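You operate a simulated robot arm through the tools that you are given. There is no shell and no other tool. Be economical: measure what you need, move in short steps, check, and stop when the job is done.

The job below is to be done with a simulated robot arm. You get a single attempt, and the scene is never put back.

JOB
Tip out the yellow mug, stand it back and mop up its spill.
Fine: tip it into the basin; wipe with the blue dishcloth and lay it back where it was; leave the other mug.

It is judged by the outcome, as a careful person would: the job done as asked, and still so three seconds after it is handed in. It fails if anything else is knocked over, pushed out of place, dropped, spilled or broken.

ROBOT AND FRAMES
A 7-joint arm with a two-finger parallel gripper, fixed in place. Base frame: the origin is at the foot of the arm, x ahead of it, y to its left, z up. Readings come in mm, degrees, newtons and seconds.
With the tool pointing down near the work surface it reaches from about 240 to 620 mm from the base axis. Its first joint turns from -66.0 to 66.0 degrees. Payload 2.6 kg.
The tool frame sits at the grasp point between the pads (the TCP): z along the fingers, y along the line on which they close. The tips reach 30 mm beyond it. Largest opening 94 mm; finger width 28, thickness 10; the body of the gripper, 50 by 96 mm, starts 55 mm behind the TCP.
Orientation is told as [roll, pitch, yaw] about the base's x, y, z axes, in that order, counted from this pose: with the fingers straight down and closing along the base's y, the tool's x points along the base's -x, its y along +y and its z along -z.

CONTROLS
- The arm moves only by the tool arm_command. Its argument "increments" is a list of rows, each a list of 3 entries, a list of its own where there are three numbers: the shift along the tool's x, y, z in mm, then the turn, a rotation vector about the tool's x, y, z in degrees, then the gripper command, from -1 (shut) to 1 (fully open), values between in proportion. In form: [[[dx, dy, dz], [wx, wy, wz], grip], ...]. A call has 1 to 8 rows; each row is the pose to reach, as a shift and turn from the pose commanded when the call began, along the tool's axes at that moment. Rows are played at 5 a second. More than 50 mm and 8.6 degrees between two rows, or a gripper value outside its range, and nothing of the call is played. A pose out of reach is approached as far as the arm can. The call stops where the force on the tool passes 40 N (or 10 N more than at its start, if that is more) or the arm is blocked; 0.2 s more then pass. The fingers move at their own pace (about 72 mm/s each) and stop on an object; they squeeze with about 28 N. The grip force told is the motor's: it shows also when the fingers shut on nothing. Time passes only in rows, and 0.2 s behind the last, so rows that repeat a pose let the fingers close. The reply holds the time, the measured pose of the TCP, the force on the tool along the base axes, the opening and the grip force, in the units named above and with some noise.
- Cameras (640 x 400 px; columns grow to the right, rows downward): "scene" is fixed at [15.2, 420.2, 557.7]; the picture's right is [-0.91, -0.41, 0.00], its down [-0.26, 0.59, -0.76] and it looks along [0.31, -0.70, -0.64] (base axes); focal length 228 px, centre (320, 200). "wrist" rides on the gripper at [-37, 0, -58] in the tool frame; the picture's right is [0.00, -1.00, 0.00], its down [0.97, 0.00, -0.24] and it looks along [0.24, 0.00, 0.97] (tool axes); focal length 218 px, centre (320, 200).
- grab_frame(camera): a new picture of that camera. The clock stands still meanwhile.
- probe_pixels(camera, pixels): for up to 12 pixels [column, row] of the newest picture of that camera ("zoom" is the newest enlarged one), the place [x, y, z] in the base frame of the surface seen there, good to about 2 mm. The clock stands still meanwhile.
- zoom(camera, box): a new picture of the part [left, top, right, bottom] of that camera's present view, enlarged. The clock stands still meanwhile.
- job_done(): hands the job in; it is judged then, once.

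Work in short steps. Measure before you move; look again where a grasp or a placing could have gone wrong, and mend it. You have 80 turns and 46 pictures in all, those below and enlarged ones among them. Open the gripper and draw the arm clear of the work before you hand the job in, unless the task says otherwise; then end with one line.

The tools are called after "Call:" by a JSON object that holds its "op" and its "data". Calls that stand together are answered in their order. arm_command: Moves the arm, as the interface text tells. Its arguments: {"type":"object","properties":{"increments":{"type":"array"}},"required":["increments"]} The other tools are called the same way: grab_frame (camera) takes a picture; probe_pixels (camera, pixels) gives the place of the surface under pixels of a picture; zoom (camera, box) takes an enlarged picture of a part of a camera's view; job_done () hands the job in.

At the start:

```text
t: 0.0
eef_pos: [427.5, 2.1, 336.6]
ee_rot: [0.0, 0.0, 0.0]
wrist_force: [0.0, 0.5, 0.1]
grip_width: 93.9
grasp_force: 0.1
```

scene: 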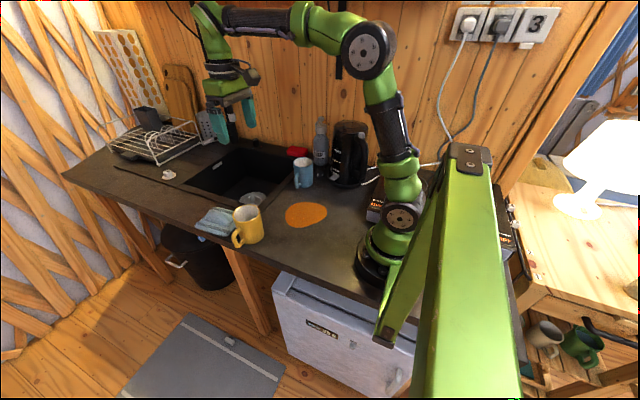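
wrist: 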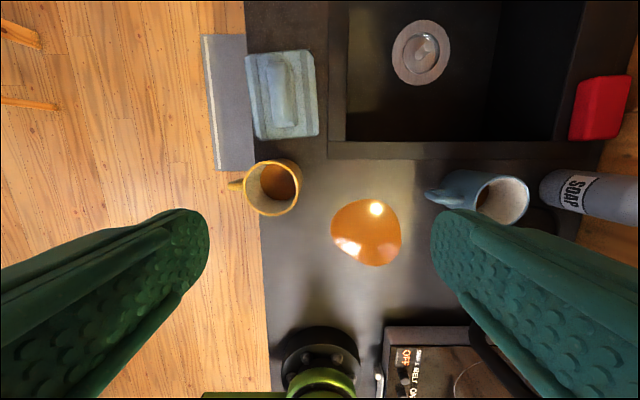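

The wrist view shows the yellow mug near (272,187), the orange spill at (367,232), the blue cloth at (283,95) and the basin at (430,75). I'll measure these first.

Call:
{"op": "probe_pixels", "data": {"camera": "wrist", "pixels": [[272, 161], [272, 214], [299, 187], [248, 187], [232, 186], [275, 185], [252, 55], [314, 55], [257, 137], [317, 133], [283, 90], [283, 120]]}}

Call:
{"op": "probe_pixels", "data": {"camera": "wrist", "pixels": [[367, 199], [365, 266], [332, 228], [401, 235], [420, 55], [340, 145], [335, 30], [350, 120], [450, 150], [430, 110], [450, 195], [540, 120]]}}

Call:
{"op": "zoom", "data": {"camera": "scene", "box": [170, 120, 370, 260]}}

Call:
{"op": "zoom", "data": {"camera": "wrist", "box": [200, 30, 420, 280]}}

```text
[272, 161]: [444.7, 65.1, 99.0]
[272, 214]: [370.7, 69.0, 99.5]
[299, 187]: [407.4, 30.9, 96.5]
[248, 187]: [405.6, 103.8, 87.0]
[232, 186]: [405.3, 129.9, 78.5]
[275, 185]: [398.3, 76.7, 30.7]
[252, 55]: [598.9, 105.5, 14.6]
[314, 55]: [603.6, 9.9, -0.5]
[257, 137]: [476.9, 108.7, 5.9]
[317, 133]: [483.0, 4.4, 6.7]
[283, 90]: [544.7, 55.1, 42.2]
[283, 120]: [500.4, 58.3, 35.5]
```

```text
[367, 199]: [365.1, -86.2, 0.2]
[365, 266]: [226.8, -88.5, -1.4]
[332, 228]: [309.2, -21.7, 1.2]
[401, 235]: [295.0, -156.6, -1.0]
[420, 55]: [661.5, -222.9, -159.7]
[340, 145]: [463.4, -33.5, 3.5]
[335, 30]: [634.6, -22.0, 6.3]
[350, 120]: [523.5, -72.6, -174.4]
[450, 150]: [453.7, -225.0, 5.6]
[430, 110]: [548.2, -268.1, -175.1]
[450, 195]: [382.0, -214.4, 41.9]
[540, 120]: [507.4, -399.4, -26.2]
```

```text
2.86 times, centred on (270, 190) of scene
```

zoom: 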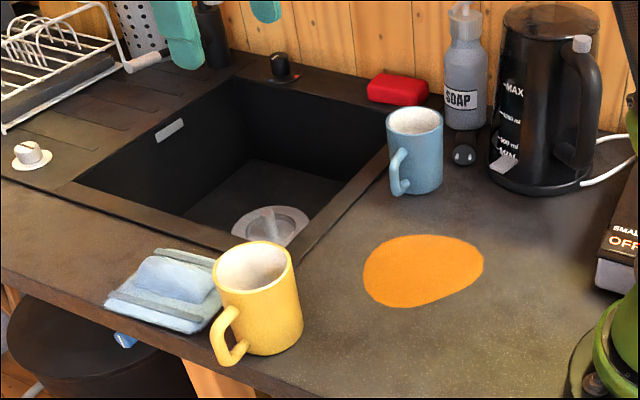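

```text
1.60 times, centred on (310, 155) of wrist
```

zoom: 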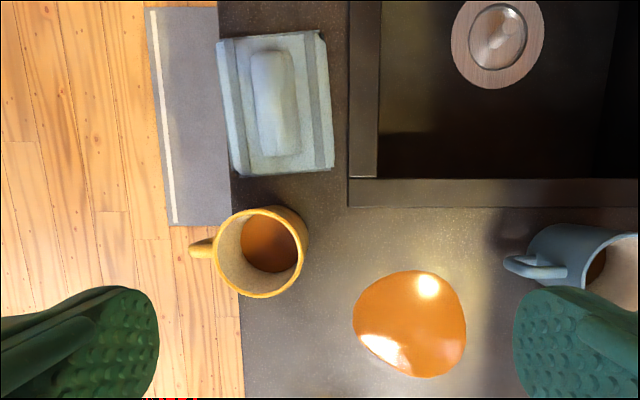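

The wrist probes put the surface at about z = 0, but it's stated as about -40, so I'll cross-check with the scene camera.

Call:
{"op": "grab_frame", "data": {"camera": "scene"}}

Call:
{"op": "probe_pixels", "data": {"camera": "scene", "pixels": [[305, 215], [305, 203], [328, 212], [285, 214], [270, 240], [253, 205], [234, 213], [263, 212], [246, 206], [240, 244], [205, 225], [220, 215]]}}

Call:
{"op": "probe_pixels", "data": {"camera": "scene", "pixels": [[340, 240], [252, 198], [255, 190], [250, 170], [262, 196], [302, 160], [312, 160], [303, 187], [196, 230], [230, 239], [296, 170], [258, 222]]}}

```text
41 pictures are left
```

scene: 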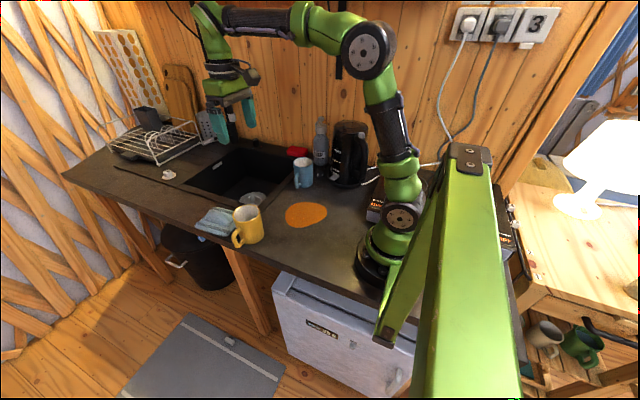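

```text
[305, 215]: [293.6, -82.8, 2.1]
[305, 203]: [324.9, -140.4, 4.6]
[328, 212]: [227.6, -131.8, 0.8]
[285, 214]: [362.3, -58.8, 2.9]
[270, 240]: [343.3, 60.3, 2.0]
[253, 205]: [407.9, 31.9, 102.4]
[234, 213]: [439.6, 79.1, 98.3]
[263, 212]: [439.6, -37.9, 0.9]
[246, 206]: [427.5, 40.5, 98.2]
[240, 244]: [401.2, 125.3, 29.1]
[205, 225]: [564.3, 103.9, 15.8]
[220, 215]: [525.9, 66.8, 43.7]
```

```text
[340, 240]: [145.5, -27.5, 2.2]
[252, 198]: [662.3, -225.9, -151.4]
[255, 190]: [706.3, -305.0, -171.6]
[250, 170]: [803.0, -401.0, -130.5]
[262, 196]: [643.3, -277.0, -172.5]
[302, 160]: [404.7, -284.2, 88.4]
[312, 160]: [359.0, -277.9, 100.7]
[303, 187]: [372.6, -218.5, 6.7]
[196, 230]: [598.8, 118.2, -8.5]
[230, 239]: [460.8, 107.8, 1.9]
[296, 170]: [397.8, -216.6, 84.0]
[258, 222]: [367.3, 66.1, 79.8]
```

Both cameras agree: counter at z≈1, mug rim centre at about (407,67) with its top near 99, handle towards +y. I'll check this scale by probing the fingertips, which should be at about z = 307, and confirm the basin rim from the wrist.

Call:
{"op": "probe_pixels", "data": {"camera": "scene", "pixels": [[222, 141], [251, 127], [222, 130], [249, 115], [190, 186], [240, 206], [285, 160], [250, 236], [262, 238]]}}

Call:
{"op": "zoom", "data": {"camera": "scene", "box": [180, 60, 280, 150]}}

```text
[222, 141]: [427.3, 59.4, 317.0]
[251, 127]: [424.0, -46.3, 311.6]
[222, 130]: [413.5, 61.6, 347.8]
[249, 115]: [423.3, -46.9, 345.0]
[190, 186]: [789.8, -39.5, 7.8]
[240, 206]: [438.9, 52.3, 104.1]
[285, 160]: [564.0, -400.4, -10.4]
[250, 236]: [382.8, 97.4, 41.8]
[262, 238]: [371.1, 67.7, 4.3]
```

```text
4.44 times, centred on (230, 105) of scene
```

zoom: 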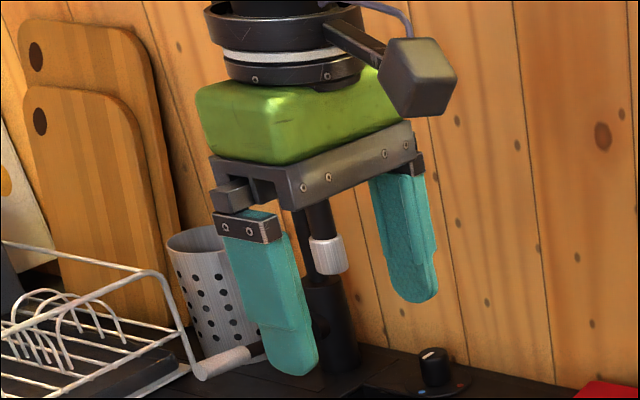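

The fingertips probe at z≈312, so the probes hold and the counter really is at z≈1. I'll turn the tool to yaw +90 (fingers closing along x, clear of the handle) while moving above the mug.

Call:
{"op": "arm_command", "data": {"increments": [[[3, 8, 10], [0, 0, -8], 1], [[6, 16, 20], [0, 0, -16], 1], [[9, 24, 30], [0, 0, -24], 1], [[12, 32, 40], [0, 0, -32], 1], [[15, 40, 50], [0, 0, -40], 1], [[18, 48, 60], [0, 0, -48], 1], [[20, 56, 70], [0, 0, -56], 1], [[20, 65, 80], [0, 0, -64], 1]]}}

```text
t: 1.8
eef_pos: [407.7, 67.3, 257.2]
ee_rot: [0.0, 0.0, 64.1]
wrist_force: [-0.2, 0.0, 0.4]
grip_width: 93.9
grasp_force: 0.0
```

The tool is over the mug at yaw 64. I'll finish the turn to 90 and come down to z≈190, which keeps the tips at 160, well above the rim.

Call:
{"op": "arm_command", "data": {"increments": [[[0, 0, 17], [0, 0, -8], 1], [[0, 0, 34], [0, 0, -16], 1], [[0, 0, 51], [0, 0, -24], 1], [[0, 0, 67], [0, 0, -26], 1], [[0, 0, 67], [0, 0, -26], 1]]}}

Call:
{"op": "grab_frame", "data": {"camera": "wrist"}}

Call:
{"op": "probe_pixels", "data": {"camera": "wrist", "pixels": [[320, 200], [275, 180], [365, 180], [320, 140], [320, 230]]}}

```text
t: 3.0
eef_pos: [406.5, 67.2, 190.7]
ee_rot: [0.0, 0.0, 90.0]
wrist_force: [0.7, -0.3, -0.3]
grip_width: 94.0
grasp_force: 0.0
```

```text
39 pictures are left
```

wrist: 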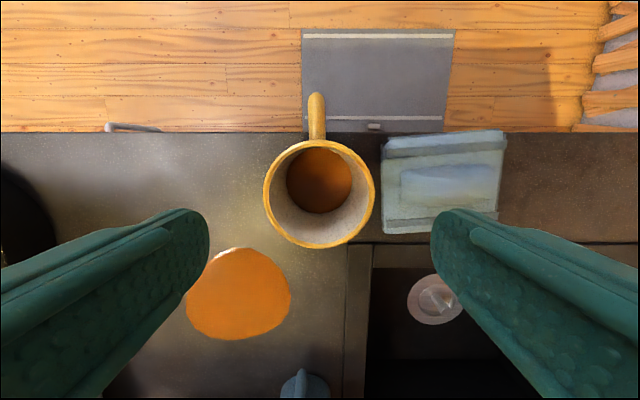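

```text
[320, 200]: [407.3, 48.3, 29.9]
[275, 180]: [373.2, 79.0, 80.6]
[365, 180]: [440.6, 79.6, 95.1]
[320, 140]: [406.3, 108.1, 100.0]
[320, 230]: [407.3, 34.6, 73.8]
```

The mug is centred at about (407,69), rim pixels 263–375, between the fingers; its rim is at z=100. I'll descend to TCP z≈64 with open fingers.

Call:
{"op": "arm_command", "data": {"increments": [[[-2, 0, 25], [0, 0, 0], 1], [[-2, 0, 50], [0, 0, 0], 1], [[-2, 0, 72], [0, 0, 0], 1], [[-2, 0, 90], [0, 0, 0], 1], [[-2, 0, 108], [0, 0, 0], 1], [[-2, 0, 126], [0, 0, 0], 1], [[-2, 0, 126], [0, 0, 0], 1]]}}

```text
t: 4.6
eef_pos: [406.6, 69.4, 65.2]
ee_rot: [0.0, -0.1, 89.9]
wrist_force: [0.0, 0.0, 0.2]
grip_width: 93.8
grasp_force: 0.1
```

No contact on the way down. I'll close on the mug gently and hold.

Call:
{"op": "arm_command", "data": {"increments": [[[0, 0, 0], [0, 0, 0], 0.6], [[0, 0, 0], [0, 0, 0], 0.3], [[0, 0, 0], [0, 0, 0], -1], [[0, 0, 0], [0, 0, 0], -1], [[0, 0, 0], [0, 0, 0], -1]]}}

Call:
{"op": "zoom", "data": {"camera": "scene", "box": [170, 120, 370, 260]}}

```text
t: 5.8
eef_pos: [405.8, 68.0, 64.3]
ee_rot: [0.0, 0.0, 90.0]
wrist_force: [0.0, -0.4, -0.1]
grip_width: 80.4
grasp_force: 28.0
```

```text
2.86 times, centred on (270, 190) of scene
```

zoom: 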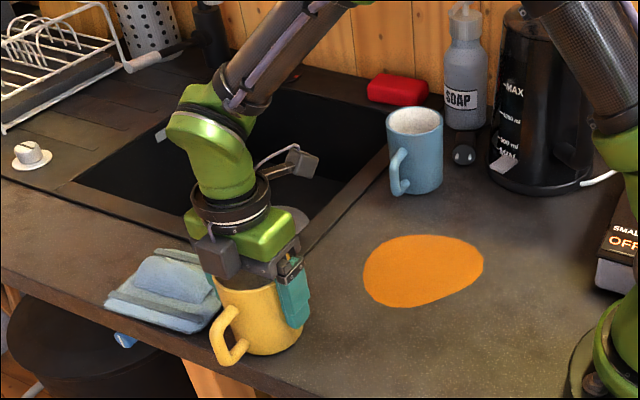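

The grip stopped at 80.4 mm with 28 N, so it holds the mug body. I'll lift straight up slowly.

Call:
{"op": "arm_command", "data": {"increments": [[[0, 0, -10], [0, 0, 0], -1], [[0, 0, -25], [0, 0, 0], -1], [[0, 0, -45], [0, 0, 0], -1], [[0, 0, -70], [0, 0, 0], -1], [[0, 0, -95], [0, 0, 0], -1], [[0, 0, -120], [0, 0, 0], -1], [[0, 0, -145], [0, 0, 0], -1], [[0, 0, -165], [0, 0, 0], -1]]}}

```text
t: 7.6
eef_pos: [407.7, 68.5, 229.7]
ee_rot: [-0.1, 0.0, 89.9]
wrist_force: [0.5, 0.1, -2.2]
grip_width: 80.4
grasp_force: 28.4
```

The mug is lifted, 2.2 N, and level. I'll carry it upright towards the basin while turning the yaw back.

Call:
{"op": "arm_command", "data": {"increments": [[[10, -4, -4], [0, 0, 7.5], -1], [[24, -8, -8], [0, 0, 15], -1], [[38, -12, -12], [0, 0, 22.5], -1], [[52, -16, -16], [0, 0, 30], -1], [[66, -20, -20], [0, 0, 37.5], -1], [[80, -24, -24], [0, 0, 45], -1], [[94, -28, -28], [0, 0, 52.5], -1], [[106, -32, -30], [0, 0, 60], -1]]}}

```text
t: 9.4
eef_pos: [438.5, -36.8, 259.7]
ee_rot: [0.0, 0.0, 29.8]
wrist_force: [0.5, -0.1, -2.9]
grip_width: 80.5
grasp_force: 28.0
```

Level still at yaw 30. I'll complete the turn to yaw -18 and move over to (470,-150).

Call:
{"op": "arm_command", "data": {"increments": [[[4, -14, -3], [0, 0, 6], -1], [[8, -29, -6], [0, 0, 12], -1], [[12, -43, -9], [0, 0, 18], -1], [[16, -57, -12], [0, 0, 24], -1], [[20, -71, -15], [0, 0, 30], -1], [[23, -86, -18], [0, 0, 36], -1], [[26, -100, -20], [0, 0, 42], -1], [[28.8, -113.9, -20], [0, 0, 48], -1]]}}

Call:
{"op": "grab_frame", "data": {"camera": "scene"}}

```text
t: 11.2
eef_pos: [472.6, -150.4, 279.2]
ee_rot: [0.0, -0.1, -18.2]
wrist_force: [-0.7, 0.1, -3.2]
grip_width: 80.2
grasp_force: 28.0
```

```text
37 pictures are left
```

scene: 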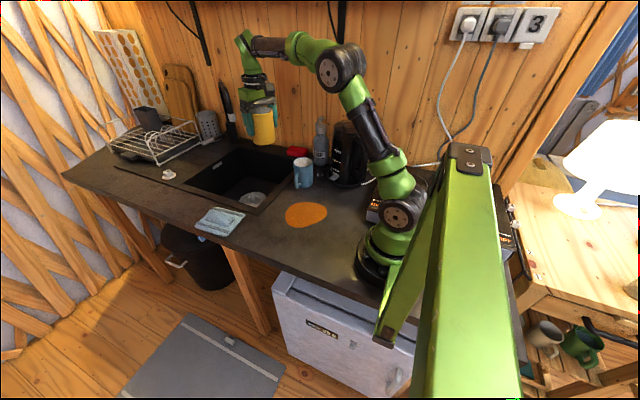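

The mug hangs over the front basin edge with the handle outward, and the spill and cloth are untouched. I'll move it outward over the basin while starting to tilt it. The opening turns towards the arm, and at this fill it shouldn't pour before about 60°.

Call:
{"op": "arm_command", "data": {"increments": [[[-18, 0, 4], [0, -3, 0], -1], [[-36, 0, 8], [0, -8, 0], -1], [[-54, 0, 12], [0, -14, 0], -1], [[-72, 0, 17], [0, -20, 0], -1], [[-90, 0, 22], [0, -26, 0], -1], [[-105, 0, 28], [0, -32, 0], -1], [[-115, 0, 34], [0, -38, 0], -1], [[-120, 0, 40], [0, -44, 0], -1]]}}

Call:
{"op": "grab_frame", "data": {"camera": "scene"}}

```text
t: 13.0
eef_pos: [585.5, -188.4, 238.4]
ee_rot: [0.2, -44.0, -18.2]
wrist_force: [1.1, 0.1, -2.8]
grip_width: 80.4
grasp_force: 27.7
```

```text
36 pictures are left
```

scene: 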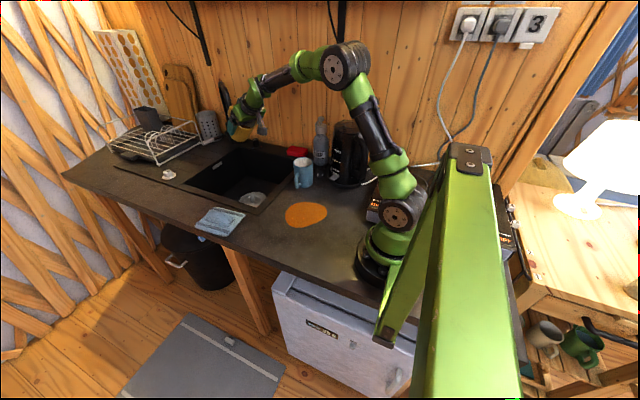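

At 44° the mug is over the basin. I'll tip further to about 100°, turning about the TCP only.

Call:
{"op": "arm_command", "data": {"increments": [[[0, 0, 0], [0, -7, 0], -1], [[0, 0, 0], [0, -14, 0], -1], [[0, 0, 0], [0, -21, 0], -1], [[0, 0, 0], [0, -28, 0], -1], [[0, 0, 0], [0, -35, 0], -1], [[0, 0, 0], [0, -42, 0], -1], [[0, 0, 0], [0, -49, 0], -1], [[0, 0, 0], [0, -56, 0], -1]]}}

Call:
{"op": "zoom", "data": {"camera": "scene", "box": [160, 70, 360, 210]}}

```text
t: 14.8
eef_pos: [585.1, -187.5, 238.9]
ee_rot: [179.7, -80.0, 162.2]
wrist_force: [0.6, -0.6, -2.3]
grip_width: 80.4
grasp_force: 28.3
```

```text
2.86 times, centred on (260, 140) of scene
```

zoom: 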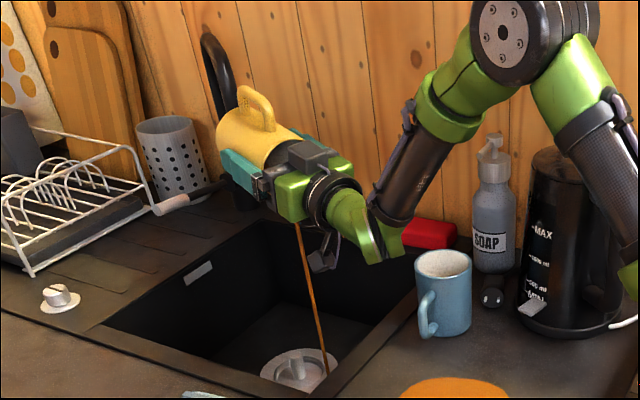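

The coffee is streaming into the basin near the drain. I'll tip to about 122° and hold it to drain fully.

Call:
{"op": "arm_command", "data": {"increments": [[[0, 0, 0], [0, -7, 0], -1], [[0, 0, 0], [0, -14, 0], -1], [[0, 0, 0], [0, -22, 0], -1], [[0, 0, 0], [0, -22, 0], -1], [[0, 0, 0], [0, -22, 0], -1], [[0, 0, 0], [0, -22, 0], -1], [[0, 0, 0], [0, -22, 0], -1], [[0, 0, 0], [0, -22, 0], -1]]}}

Call:
{"op": "zoom", "data": {"camera": "scene", "box": [160, 70, 360, 210]}}

Call:
{"op": "grab_frame", "data": {"camera": "wrist"}}

```text
t: 16.6
eef_pos: [584.5, -186.2, 239.1]
ee_rot: [180.0, -57.9, 162.0]
wrist_force: [-0.3, 0.2, -2.4]
grip_width: 80.6
grasp_force: 28.0
```

```text
2.86 times, centred on (260, 140) of scene
```

zoom: 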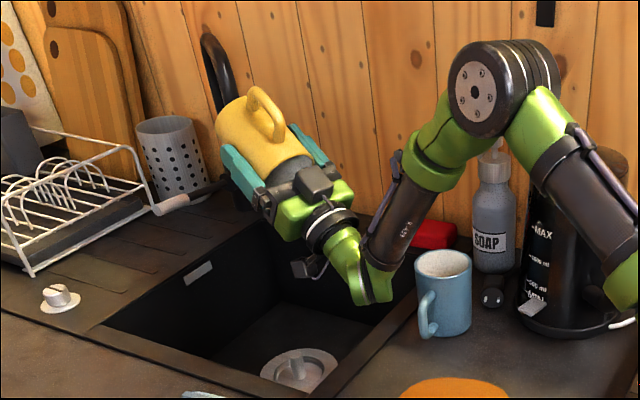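

```text
33 pictures are left
```

wrist: 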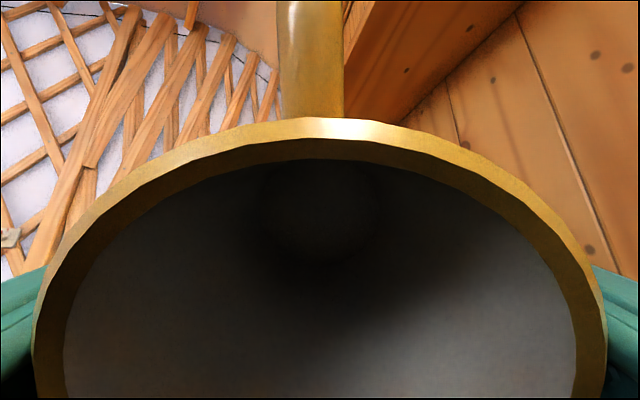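

The wrist view shows the mug empty, and the stream has stopped. I'll turn it back upright along the same path.

Call:
{"op": "arm_command", "data": {"increments": [[[0, 0, 0], [0, 0, 0], -1], [[0, 0, 0], [0, 8, 0], -1], [[0, 0, 0], [0, 16, 0], -1], [[0, 0, 0], [0, 24, 0], -1], [[0, 0, 0], [0, 32, 0], -1], [[0, 0, 0], [0, 40, 0], -1], [[0, 0, 0], [0, 48, 0], -1], [[0, 0, 0], [0, 56, 0], -1]]}}

Call:
{"op": "arm_command", "data": {"increments": [[[0, 0, 0], [0, 7, 0], -1], [[0, 0, 0], [0, 14, 0], -1], [[0, 0, 0], [0, 22, 0], -1]]}}

```text
t: 18.4
eef_pos: [584.9, -187.8, 239.9]
ee_rot: [-0.1, -66.0, -17.9]
wrist_force: [-0.6, -0.6, -2.4]
grip_width: 80.5
grasp_force: 28.0
```

```text
t: 19.2
eef_pos: [585.0, -186.5, 239.5]
ee_rot: [0.0, -44.0, -18.0]
wrist_force: [-1.1, -0.7, -3.1]
grip_width: 80.5
grasp_force: 27.9
```

Back at 44°. I'll retreat to (472,-150,279) and level out.

Call:
{"op": "arm_command", "data": {"increments": [[[7.3, 0, -14], [0, 5.5, 0], -1], [[14.6, 0, -28], [0, 11, 0], -1], [[22, 0, -42], [0, 16.5, 0], -1], [[29.2, 0, -56], [0, 22, 0], -1], [[36.6, 0, -70], [0, 27.5, 0], -1], [[43.9, 0, -84], [0, 33, 0], -1], [[51.2, 0, -98], [0, 38.5, 0], -1], [[58.5, 0, -112.2], [0, 44, 0], -1]]}}

```text
t: 21.0
eef_pos: [470.4, -149.0, 278.5]
ee_rot: [0.0, 0.2, -18.0]
wrist_force: [1.0, 0.1, -2.2]
grip_width: 80.4
grasp_force: 28.0
```

Upright again at yaw -18. I'll carry it back towards its place at (406,68), turning to yaw 90 in two calls.

Call:
{"op": "arm_command", "data": {"increments": [[[9, 13, 2], [0, 0, -7.5], -1], [[18, 26, 4], [0, 0, -15], -1], [[27, 39, 6], [0, 0, -22.5], -1], [[36, 52, 8], [0, 0, -30], -1], [[45, 65, 10], [0, 0, -37.5], -1], [[54, 78, 12], [0, 0, -45], -1], [[63, 91, 14], [0, 0, -52.5], -1], [[72, 104, 16], [0, 0, -60], -1]]}}

```text
t: 22.8
eef_pos: [434.1, -27.4, 263.4]
ee_rot: [0.0, 0.0, 42.1]
wrist_force: [0.1, 0.0, -2.8]
grip_width: 80.3
grasp_force: 28.0
```

I'll finish the carry and the turn, down to z≈200.

Call:
{"op": "arm_command", "data": {"increments": [[[-5.4, 11.2, 8], [0, 0, -6], -1], [[-10.8, 22.5, 16], [0, 0, -12], -1], [[-16.3, 33.7, 24], [0, 0, -18], -1], [[-21.7, 45, 32], [0, 0, -24], -1], [[-27.1, 56.2, 40], [0, 0, -30], -1], [[-32.5, 67.5, 48], [0, 0, -36], -1], [[-38, 78.7, 56], [0, 0, -42], -1], [[-43.4, 90, 63], [0, 0, -48], -1]]}}

```text
t: 24.6
eef_pos: [406.2, 68.4, 199.8]
ee_rot: [0.1, 0.0, 90.1]
wrist_force: [-0.1, 0.6, -2.6]
grip_width: 80.4
grasp_force: 27.8
```

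The mug is above its original spot. I'll lower it to just above grasp height (z≈66), slowing near the end.

Call:
{"op": "arm_command", "data": {"increments": [[[0, 0, 28], [0, 0, 0], -1], [[0, 0, 56], [0, 0, 0], -1], [[0, 0, 84], [0, 0, 0], -1], [[0, 0, 106], [0, 0, 0], -1], [[0, 0, 120], [0, 0, 0], -1], [[0, 0, 128], [0, 0, 0], -1], [[0, 0, 132], [0, 0, 0], -1], [[0, 0, 133.5], [0, 0, 0], -1]]}}

```text
t: 26.4
eef_pos: [406.5, 67.5, 66.2]
ee_rot: [0.0, 0.0, 90.0]
wrist_force: [0.2, -0.2, -2.1]
grip_width: 80.4
grasp_force: 27.7
```

It still hangs on the tool (-2.1 N). I'll go down in 1 mm steps until it touches.

Call:
{"op": "arm_command", "data": {"increments": [[[0, 0, 1], [0, 0, 0], -1], [[0, 0, 1.5], [0, 0, 0], -1], [[0, 0, 1.5], [0, 0, 0], -1]]}}

```text
t: 27.2
eef_pos: [407.2, 67.2, 65.4]
ee_rot: [0.0, 0.0, 90.0]
wrist_force: [-3.9, -1.9, 6.1]
grip_width: 80.5
grasp_force: 28.2
```

The force turned to +6 N, so the mug is standing on the counter. I'll open slowly and then rise clear.

Call:
{"op": "arm_command", "data": {"increments": [[[0, 0, 0], [0, 0, 0], 0.8], [[0, 0, 0], [0, 0, 0], 1], [[0, 0, 0], [0, 0, 0], 1], [[0, 0, -15], [0, 0, 0], 1], [[0, 0, -45], [0, 0, 0], 1], [[0, 0, -80], [0, 0, 0], 1], [[0, 0, -115], [0, 0, 0], 1], [[0, 0, -150], [0, 0, 0], 1]]}}

Call:
{"op": "grab_frame", "data": {"camera": "wrist"}}

Call:
{"op": "zoom", "data": {"camera": "scene", "box": [170, 120, 370, 260]}}

```text
t: 29.0
eef_pos: [407.8, 66.5, 216.2]
ee_rot: [0.0, 0.0, 90.0]
wrist_force: [-0.2, 0.3, -0.5]
grip_width: 94.1
grasp_force: 0.1
```

```text
32 pictures are left
```

wrist: 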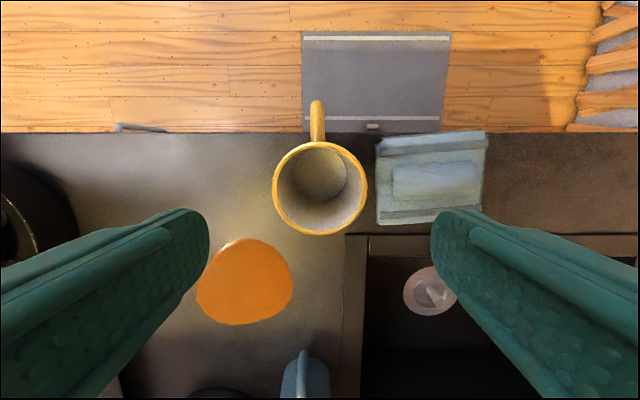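

```text
2.86 times, centred on (270, 190) of scene
```

zoom: 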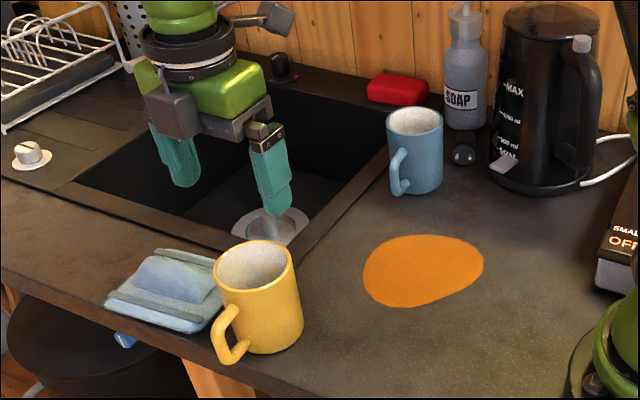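

The mug stands empty in its place. Now the cloth: I'll probe its hump (393–481, 160–195) and corners in this wrist view.

Call:
{"op": "probe_pixels", "data": {"camera": "wrist", "pixels": [[394, 180], [410, 168], [410, 180], [410, 194], [437, 163], [437, 178], [437, 195], [465, 178], [480, 175], [437, 205], [437, 145], [379, 217]]}}

Call:
{"op": "zoom", "data": {"camera": "wrist", "box": [360, 110, 500, 240]}}

```text
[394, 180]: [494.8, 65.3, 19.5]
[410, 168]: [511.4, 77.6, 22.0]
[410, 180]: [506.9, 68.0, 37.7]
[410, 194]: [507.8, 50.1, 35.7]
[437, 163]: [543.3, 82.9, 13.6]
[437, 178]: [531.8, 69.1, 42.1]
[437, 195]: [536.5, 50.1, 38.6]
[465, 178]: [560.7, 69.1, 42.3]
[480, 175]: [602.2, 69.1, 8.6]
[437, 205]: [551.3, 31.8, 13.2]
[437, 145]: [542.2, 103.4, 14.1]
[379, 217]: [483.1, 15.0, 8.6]
```

```text
3.08 times, centred on (430, 175) of wrist
```

zoom: 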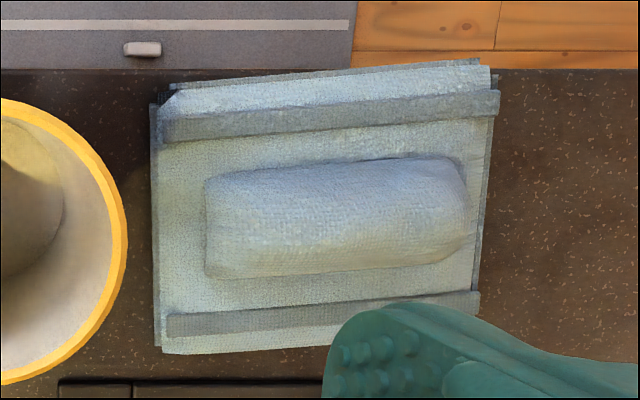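

The hump is about 45 mm wide in y, centred near (537,60), top 42 and turned by about 4°. Before going near the mug I'll check how low the box on the tool's +x side hangs. Then I'll start turning at this safe height.

Call:
{"op": "probe_pixels", "data": {"camera": "scene", "pixels": [[265, 130], [265, 124], [258, 125]]}}

Call:
{"op": "arm_command", "data": {"increments": [[[1, -16, 0], [0, 0, 8.4], 1], [[2, -32, 0], [0, 0, 16.8], 1], [[3, -48, 0], [0, 0, 25.2], 1], [[4, -64, 0], [0, 0, 33.6], 1], [[5, -80, 0], [0, 0, 42], 1], [[6, -96, 0], [0, 0, 50.4], 1], [[6.5, -112, 0], [0, 0, 58.8], 1], [[6.5, -129, 0], [0, 0, 67], 1]]}}

```text
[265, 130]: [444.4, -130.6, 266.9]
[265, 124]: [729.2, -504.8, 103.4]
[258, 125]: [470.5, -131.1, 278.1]
```

```text
t: 30.8
eef_pos: [535.7, 60.7, 215.3]
ee_rot: [0.0, -0.1, 22.8]
wrist_force: [0.4, -0.6, -0.5]
grip_width: 94.0
grasp_force: 0.1
```

The box probe suggests it may reach far out on the tool's +x side. I'll look at it from the scene camera before coming down beside the mug.

Call:
{"op": "zoom", "data": {"camera": "scene", "box": [150, 60, 350, 200]}}

Call:
{"op": "probe_pixels", "data": {"camera": "zoom", "pixels": [[225, 155], [235, 150], [240, 130], [230, 140], [200, 130], [215, 130], [250, 145]]}}

```text
2.86 times, centred on (250, 130) of scene
```

zoom: 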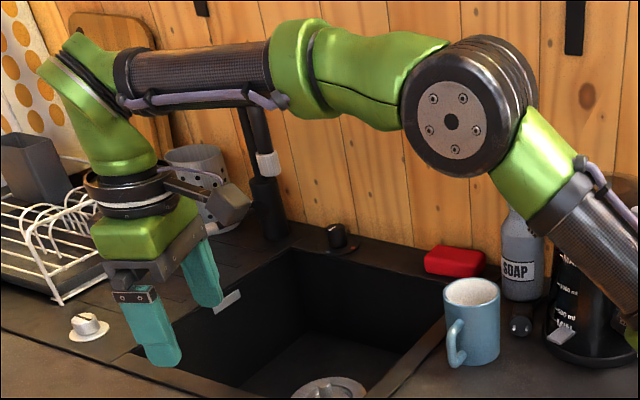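

```text
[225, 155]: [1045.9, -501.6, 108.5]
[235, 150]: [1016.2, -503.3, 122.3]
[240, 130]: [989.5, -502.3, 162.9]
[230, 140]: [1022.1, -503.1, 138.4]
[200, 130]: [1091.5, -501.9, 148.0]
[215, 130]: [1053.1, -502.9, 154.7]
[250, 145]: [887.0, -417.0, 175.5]
```

The box sits at (225,205) in this zoom, so I'll probe it there.

Call:
{"op": "probe_pixels", "data": {"camera": "zoom", "pixels": [[225, 205], [240, 205], [222, 222], [205, 200], [150, 235], [185, 188]]}}

```text
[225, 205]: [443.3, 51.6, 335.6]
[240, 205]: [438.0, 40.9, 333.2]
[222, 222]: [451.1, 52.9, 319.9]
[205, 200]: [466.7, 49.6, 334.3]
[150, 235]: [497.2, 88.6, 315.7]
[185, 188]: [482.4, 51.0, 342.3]
```

The box bottom is about 100 mm above the TCP, so it clears the 100 mm mug by about 45 mm. I'll finish the turn to yaw 4 and descend to z≈110, fingers open.

Call:
{"op": "arm_command", "data": {"increments": [[[0, 0, 20], [0, 0, 6], 1], [[0, 0, 40], [0, 0, 12], 1], [[0, 0, 65], [0, 0, 18.8], 1], [[0, 0, 90], [0, 0, 18.8], 1], [[0, 0, 105], [0, 0, 18.8], 1]]}}

Call:
{"op": "grab_frame", "data": {"camera": "wrist"}}

Call:
{"op": "probe_pixels", "data": {"camera": "wrist", "pixels": [[320, 200], [290, 200], [350, 200], [320, 150], [320, 250], [320, 300]]}}

```text
t: 32.0
eef_pos: [537.4, 61.3, 111.4]
ee_rot: [0.0, -0.1, 4.1]
wrist_force: [0.0, 0.2, -0.2]
grip_width: 94.1
grasp_force: 0.0
```

```text
28 pictures are left
```

wrist: 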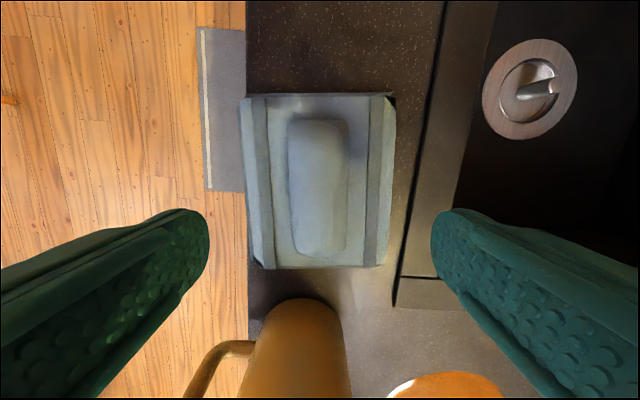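

```text
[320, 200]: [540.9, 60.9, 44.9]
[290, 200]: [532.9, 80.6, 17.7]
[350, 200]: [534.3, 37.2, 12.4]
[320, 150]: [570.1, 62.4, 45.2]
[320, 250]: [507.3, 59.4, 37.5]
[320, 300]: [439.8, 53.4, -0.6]
```

The hump (288–350 px) is centred between the fingers, with its top at 45. I'll descend to TCP z≈47 so the tips end just above the flat cloth.

Call:
{"op": "arm_command", "data": {"increments": [[[0, 0, 20], [0, 0, 0], 1], [[0, 0, 38], [0, 0, 0], 1], [[0, 0, 52], [0, 0, 0], 1], [[0, 0, 60], [0, 0, 0], 1], [[0, 0, 64], [0, 0, 0], 1], [[0, 0, 64], [0, 0, 0], 1]]}}

```text
t: 33.4
eef_pos: [534.9, 61.3, 45.6]
ee_rot: [0.0, 0.0, 4.2]
wrist_force: [0.2, -0.2, -1.1]
grip_width: 93.8
grasp_force: 0.0
```

No contact. I'll close on the hump.

Call:
{"op": "arm_command", "data": {"increments": [[[0, 0, 0], [0, 0, 0], 0.4], [[0, 0, 0], [0, 0, 0], -0.2], [[0, 0, 0], [0, 0, 0], -1], [[0, 0, 0], [0, 0, 0], -1], [[0, 0, 0], [0, 0, 0], -1], [[0, 0, 0], [0, 0, 0], -1]]}}

```text
t: 34.8
eef_pos: [536.0, 61.3, 45.8]
ee_rot: [-0.1, 0.0, 4.2]
wrist_force: [0.5, 0.2, 0.6]
grip_width: 27.1
grasp_force: 28.1
```

The fingers stopped at 27 mm on the hump. I'll lift slowly and look.

Call:
{"op": "arm_command", "data": {"increments": [[[0, 0, -6], [0, 0, 0], -1], [[0, 0, -18], [0, 0, 0], -1], [[0, 0, -36], [0, 0, 0], -1], [[0, 0, -60], [0, 0, 0], -1], [[0, 0, -85], [0, 0, 0], -1], [[0, 0, -110], [0, 0, 0], -1], [[0, 0, -130], [0, 0, 0], -1], [[0, 0, -130], [0, 0, 0], -1]]}}

Call:
{"op": "zoom", "data": {"camera": "scene", "box": [150, 90, 370, 260]}}

```text
t: 36.6
eef_pos: [536.7, 60.4, 176.7]
ee_rot: [0.0, 0.0, 4.2]
wrist_force: [-0.6, 0.0, -1.1]
grip_width: 27.3
grasp_force: 27.7
```

```text
2.35 times, centred on (260, 175) of scene
```

zoom: 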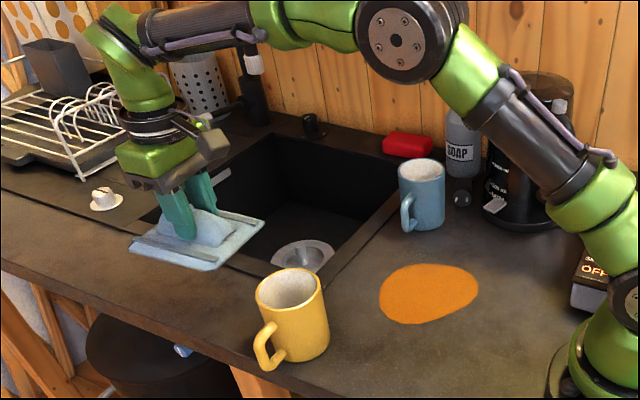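

The cloth is held flat and stays stiff, and the mug is undisturbed. I'll carry it at this height (cloth bottom ≈130, above the mugs) to over the spill at (300,-88).

Call:
{"op": "arm_command", "data": {"increments": [[[20, -14, -6], [0, 0, 0], -1], [[50, -30, -10], [0, 0, 0], -1], [[85, -48, -10], [0, 0, 0], -1], [[120, -66, -10], [0, 0, 0], -1], [[155, -84, -10], [0, 0, 0], -1], [[190, -102, -10], [0, 0, 0], -1], [[222, -119, -5], [0, 0, 0], -1], [[246.9, -130.7, 0], [0, 0, 0], -1]]}}

Call:
{"op": "arm_command", "data": {"increments": [[[0, 0, 30], [0, 0, 0], -1], [[0, 0, 60], [0, 0, 0], -1], [[0, 0, 90], [0, 0, 0], -1], [[0, 0, 110], [0, 0, 0], -1], [[0, 0, 118], [0, 0, 0], -1], [[0, 0, 122], [0, 0, 0], -1]]}}

Call:
{"op": "zoom", "data": {"camera": "scene", "box": [190, 120, 410, 260]}}

```text
t: 38.4
eef_pos: [297.4, -87.7, 176.8]
ee_rot: [0.0, 0.0, 4.2]
wrist_force: [0.0, -0.3, 0.2]
grip_width: 27.1
grasp_force: 28.0
```

```text
t: 39.8
eef_pos: [298.5, -86.1, 55.0]
ee_rot: [0.0, -0.1, 4.1]
wrist_force: [0.5, -0.7, -0.1]
grip_width: 22.9
grasp_force: 28.6
```

```text
2.86 times, centred on (300, 190) of scene
```

zoom: 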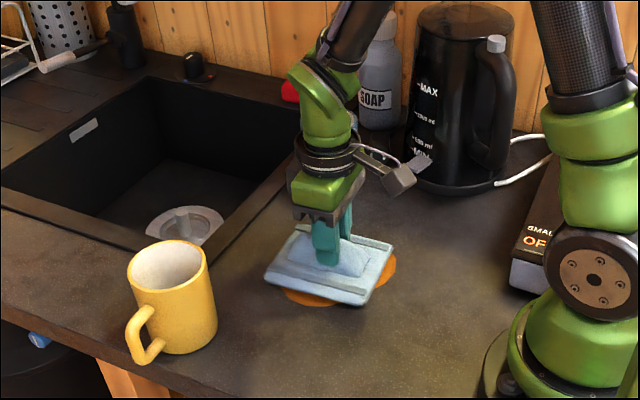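

The cloth is a little above the spill; the opening has shrunk to 22.9, so it may have slid slightly. I'll lower in small steps until it presses lightly.

Call:
{"op": "arm_command", "data": {"increments": [[[0, 0, 4], [0, 0, 0], -1], [[0, 0, 7], [0, 0, 0], -1], [[0, 0, 9], [0, 0, 0], -1], [[0, 0, 10], [0, 0, 0], -1], [[0, 0, 11], [0, 0, 0], -1]]}}

```text
t: 40.5
eef_pos: [300.5, -88.9, 49.6]
ee_rot: [-0.1, -0.1, 4.1]
wrist_force: [-2.2, 0.8, 8.9]
grip_width: 23.1
grasp_force: 28.2
stopped in row 3: the force on the tool passed its limit (the readings are from after the stop); the commanded pose is now the measured one
```

Contact is at z≈49.6 with 9 N. I'll begin wiping at this height, first sideways and towards the arm.

Call:
{"op": "arm_command", "data": {"increments": [[[0, -12, 0], [0, 0, 0], -1], [[0, -24, 0], [0, 0, 0], -1], [[0, -36, 0], [0, 0, 0], -1], [[15, -36, 0], [0, 0, 0], -1], [[30, -36, 0], [0, 0, 0], -1], [[30, -18, 0], [0, 0, 0], -1], [[30, 0, 0], [0, 0, 0], -1], [[30, 18, 0], [0, 0, 0], -1]]}}

Call:
{"op": "zoom", "data": {"camera": "scene", "box": [190, 120, 410, 260]}}

```text
t: 42.3
eef_pos: [268.1, -71.7, 49.1]
ee_rot: [-0.2, -0.3, 4.1]
wrist_force: [1.1, -9.6, 21.1]
grip_width: 23.3
grasp_force: 27.6
```

```text
2.86 times, centred on (300, 190) of scene
```

zoom: 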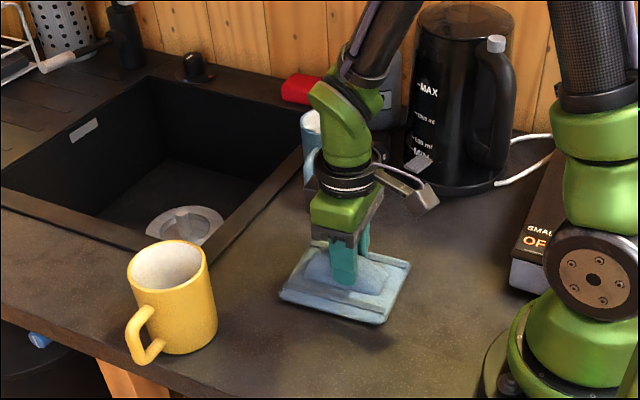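

Most of the visible spill is gone. Pressing force is 21 N, so I'll ease off by 0.5 mm and wipe the rest of the area.

Call:
{"op": "arm_command", "data": {"increments": [[[0, 12, -0.5], [0, 0, 0], -1], [[0, 24, -0.5], [0, 0, 0], -1], [[-18, 24, -0.5], [0, 0, 0], -1], [[-36, 24, -0.5], [0, 0, 0], -1], [[-54, 22, -0.5], [0, 0, 0], -1], [[-64, 8, -0.5], [0, 0, 0], -1], [[-64, -10, -0.5], [0, 0, 0], -1], [[-64, -28, -0.5], [0, 0, 0], -1]]}}

Call:
{"op": "arm_command", "data": {"increments": [[[0, -15, 0], [0, 0, 0], -1], [[0, -26, 0], [0, 0, 0], -1], [[18, -26, 0], [0, 0, 0], -1], [[36, -24, 0], [0, 0, 0], -1], [[36, -6, 0], [0, 0, 0], -1], [[36, 12, 0], [0, 0, 0], -1], [[36, 20, 0], [0, 0, 0], -1]]}}

```text
t: 44.1
eef_pos: [334.2, -95.6, 48.8]
ee_rot: [-0.1, -0.3, 4.3]
wrist_force: [-0.1, 7.1, 14.5]
grip_width: 23.3
grasp_force: 27.7
```

```text
t: 45.7
eef_pos: [297.0, -77.8, 47.9]
ee_rot: [-0.1, -0.1, 4.1]
wrist_force: [-0.2, -2.8, 4.2]
grip_width: 23.0
grasp_force: 27.9
```

Next I'll lift the cloth and inspect the counter beneath.

Call:
{"op": "arm_command", "data": {"increments": [[[0, 0, -10], [0, 0, 0], -1], [[0, 0, -30], [0, 0, 0], -1], [[0, 0, -55], [0, 0, 0], -1], [[0, 0, -80], [0, 0, 0], -1], [[0, 0, -105], [0, 0, 0], -1], [[0, 0, -130], [0, 0, 0], -1], [[0, 0, -140], [0, 0, 0], -1]]}}

Call:
{"op": "zoom", "data": {"camera": "scene", "box": [230, 140, 400, 260]}}

```text
t: 47.3
eef_pos: [296.8, -77.3, 189.3]
ee_rot: [-0.1, -0.3, 4.1]
wrist_force: [0.5, -0.8, -1.2]
grip_width: 22.8
grasp_force: 28.3
```

```text
3.33 times, centred on (315, 200) of scene
```

zoom: 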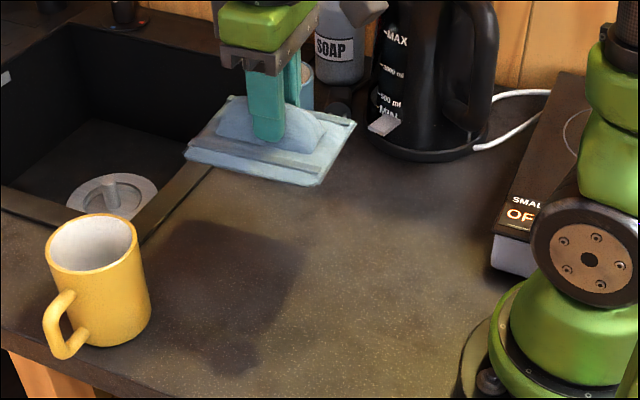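

No orange remains; the dark patch is only the arm's shadow. I'll carry the cloth back above its old place at (536,61).

Call:
{"op": "arm_command", "data": {"increments": [[[-25, 12, 0], [0, 0, 0], -1], [[-58, 28, 0], [0, 0, 0], -1], [[-92, 45, 0], [0, 0, 0], -1], [[-126, 62, 0], [0, 0, 0], -1], [[-160, 79, 0], [0, 0, 0], -1], [[-194, 96, 0], [0, 0, 0], -1], [[-226, 110, 0], [0, 0, 0], -1], [[-248.9, 120.2, 0], [0, 0, 0], -1]]}}

Call:
{"op": "arm_command", "data": {"increments": [[[0, 0, 25], [0, 0, 0], -1], [[0, 0, 50], [0, 0, 0], -1], [[0, 0, 75], [0, 0, 0], -1], [[0, 0, 100], [0, 0, 0], -1], [[0, 0, 115], [0, 0, 0], -1], [[0, 0, 122], [0, 0, 0], -1]]}}

Call:
{"op": "zoom", "data": {"camera": "scene", "box": [170, 160, 300, 260]}}

Call:
{"op": "grab_frame", "data": {"camera": "wrist"}}

```text
t: 49.1
eef_pos: [537.1, 60.5, 190.4]
ee_rot: [-0.1, -0.2, 4.0]
wrist_force: [-0.1, 0.7, 0.2]
grip_width: 23.0
grasp_force: 28.1
```

```text
t: 50.5
eef_pos: [536.7, 59.8, 66.3]
ee_rot: [-0.1, -0.2, 4.1]
wrist_force: [0.0, 0.3, 0.3]
grip_width: 23.0
grasp_force: 27.7
```

```text
4.00 times, centred on (235, 210) of scene
```

zoom: 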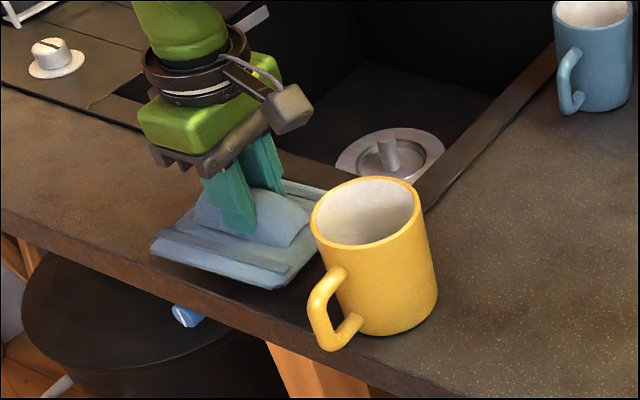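

```text
22 pictures are left
```

wrist: 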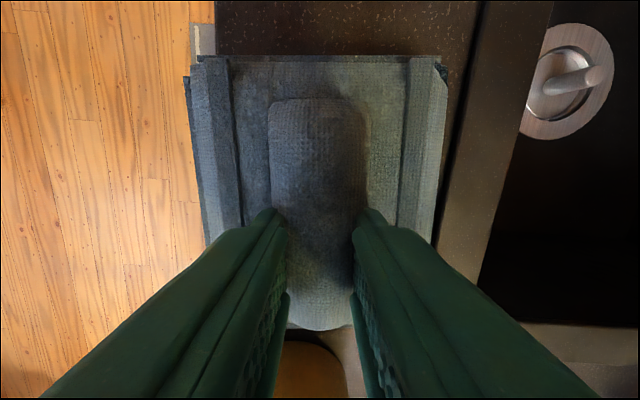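

The cloth looks level. I'll probe its edges against the original ones (far edge x≈602, left y≈107, right y≈7) before setting it down.

Call:
{"op": "probe_pixels", "data": {"camera": "wrist", "pixels": [[300, 58], [230, 60], [408, 60], [194, 100], [443, 100], [318, 100], [200, 150], [436, 150], [318, 320]]}}

```text
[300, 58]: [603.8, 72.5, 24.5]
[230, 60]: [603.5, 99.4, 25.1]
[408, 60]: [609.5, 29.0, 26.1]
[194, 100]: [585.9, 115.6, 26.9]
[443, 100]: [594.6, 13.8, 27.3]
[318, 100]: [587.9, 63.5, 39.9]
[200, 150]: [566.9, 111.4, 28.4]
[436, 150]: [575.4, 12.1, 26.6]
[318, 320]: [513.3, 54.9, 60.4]
```

The cloth is symmetric about the TCP as it was before, so it hasn't shifted in the grip. I'll lower it to contact at about z 49.

Call:
{"op": "arm_command", "data": {"increments": [[[0, 0, 6], [0, 0, 0], -1], [[0, 0, 11], [0, 0, 0], -1], [[0, 0, 14.5], [0, 0, 0], -1], [[0, 0, 16.5], [0, 0, 0], -1], [[0, 0, 17.5], [0, 0, 0], -1]]}}

```text
t: 51.7
eef_pos: [536.5, 60.3, 48.1]
ee_rot: [-0.1, -0.2, 4.2]
wrist_force: [0.1, -0.4, -0.6]
grip_width: 23.1
grasp_force: 27.8
```

Not yet in contact. I'll go down another 1–2 mm.

Call:
{"op": "arm_command", "data": {"increments": [[[0, 0, 1], [0, 0, 0], -1], [[0, 0, 2], [0, 0, 0], -1], [[0, 0, 2], [0, 0, 0], -1]]}}

```text
t: 52.5
eef_pos: [537.5, 58.6, 47.6]
ee_rot: [0.0, -0.3, 4.1]
wrist_force: [-4.0, -0.8, 11.2]
grip_width: 23.1
grasp_force: 27.7
```

Contact at 11 N: the cloth is down. I'll open, wait, and rise straight up.

Call:
{"op": "arm_command", "data": {"increments": [[[0, 0, 0], [0, 0, 0], 0.2], [[0, 0, 0], [0, 0, 0], 0.8], [[0, 0, 0], [0, 0, 0], 0.8], [[0, 0, -6], [0, 0, 0], 0.8], [[0, 0, -25], [0, 0, 0], 0.8], [[0, 0, -45], [0, 0, 0], 0.8], [[0, 0, -63.4], [0, 0, 0], 0.8], [[0, 0, -63.4], [0, 0, 0], 0.8]]}}

Call:
{"op": "grab_frame", "data": {"camera": "wrist"}}

```text
t: 54.3
eef_pos: [537.6, 60.6, 111.8]
ee_rot: [-0.1, -0.2, 4.0]
wrist_force: [0.6, -0.8, 0.8]
grip_width: 84.5
grasp_force: 0.1
```

```text
21 pictures are left
```

wrist: 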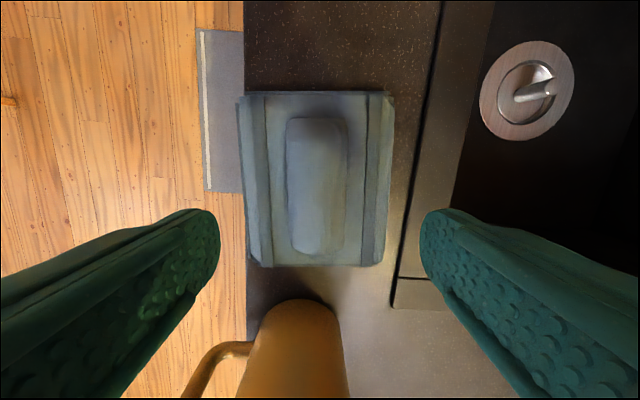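

The cloth lies as before, within 2 px of the view before the grasp. I'll raise the arm and draw it clear, then check everything.

Call:
{"op": "arm_command", "data": {"increments": [[[0, 0, -30], [0, 0, 0], 1], [[0, 0, -65], [0, 0, 0], 1], [[0, 0, -105], [0, 0, 0], 1], [[0, 0, -145], [0, 0, 0], 1], [[30, -15, -185], [0, 0, 0], 1], [[60, -30, -215], [0, 0, 0], 1], [[95, -45, -225], [0, 0, 0], 1], [[115, -55, -225], [0, 0, 0], 1]]}}

Call:
{"op": "grab_frame", "data": {"camera": "scene"}}

Call:
{"op": "zoom", "data": {"camera": "scene", "box": [170, 120, 370, 260]}}

Call:
{"op": "grab_frame", "data": {"camera": "wrist"}}

```text
refused: row 5 steps farther than a row can; nothing moved
```

```text
20 pictures are left
```

scene: 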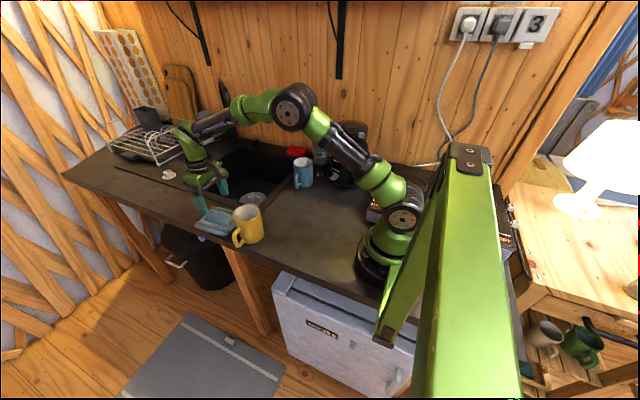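

```text
2.86 times, centred on (270, 190) of scene
```

zoom: 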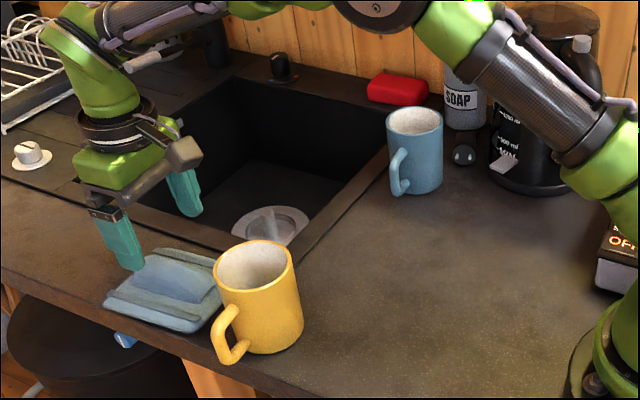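

```text
18 pictures are left
```

wrist: 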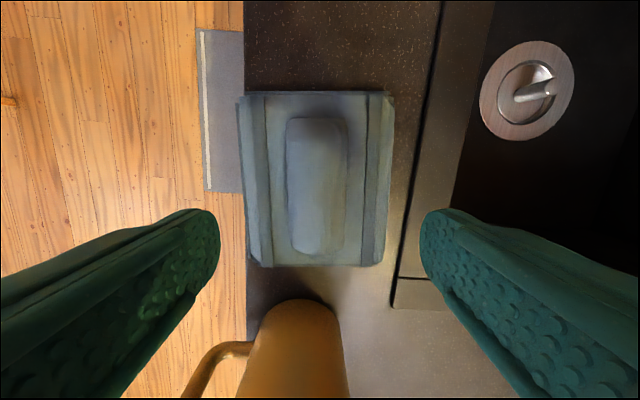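

That move was refused because one step was too long, and nothing moved. The scene shows the spill gone and the mug and cloth in place. I'll retreat again with shorter steps.

Call:
{"op": "arm_command", "data": {"increments": [[[0, 0, -30], [0, 0, 0], 1], [[0, 0, -65], [0, 0, 0], 1], [[0, 0, -105], [0, 0, 0], 1], [[0, 0, -145], [0, 0, 0], 1], [[20, -10, -180], [0, 0, 0], 1], [[45, -25, -210], [0, 0, 0], 1], [[80, -40, -225], [0, 0, 0], 1], [[108, -55, -225], [0, 0, 0], 1]]}}

Call:
{"op": "grab_frame", "data": {"camera": "wrist"}}

Call:
{"op": "zoom", "data": {"camera": "scene", "box": [170, 120, 370, 260]}}

```text
t: 56.1
eef_pos: [432.9, -4.1, 336.8]
ee_rot: [-0.1, -0.2, 4.1]
wrist_force: [0.4, 0.4, -0.3]
grip_width: 94.1
grasp_force: 0.1
```

```text
17 pictures are left
```

wrist: 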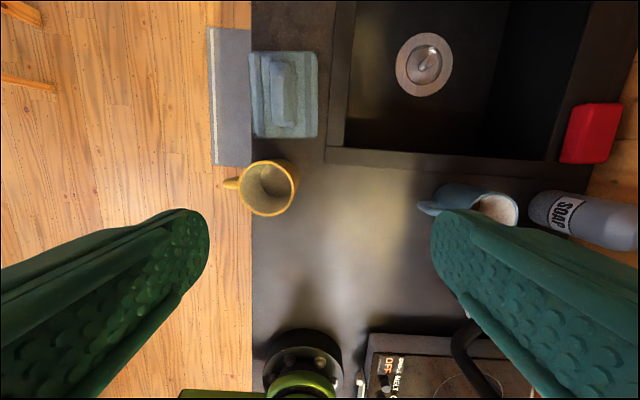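

```text
2.86 times, centred on (270, 190) of scene
```

zoom: 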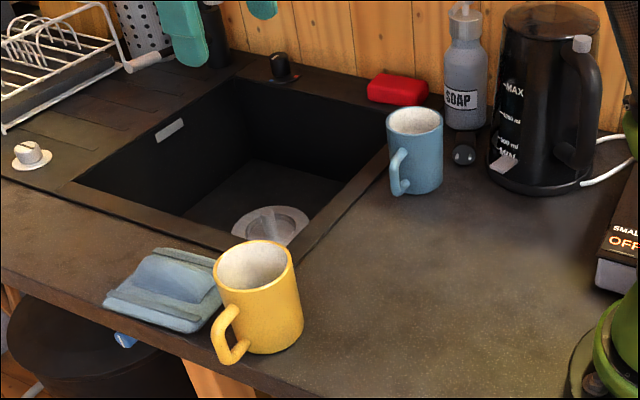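

The counter is clean, and the mug is empty and back in place. The cloth is back where it was, the blue mug is untouched, and the arm is clear with the gripper open. I'm handing the job in.

Call:
{"op": "job_done", "data": {}}

```text
The job is handed in.
```

I tipped the yellow mug out into the basin, stood it back in its place, wiped up the spill with the blue dishcloth and laid the cloth back where it was; the blue mug was not touched.
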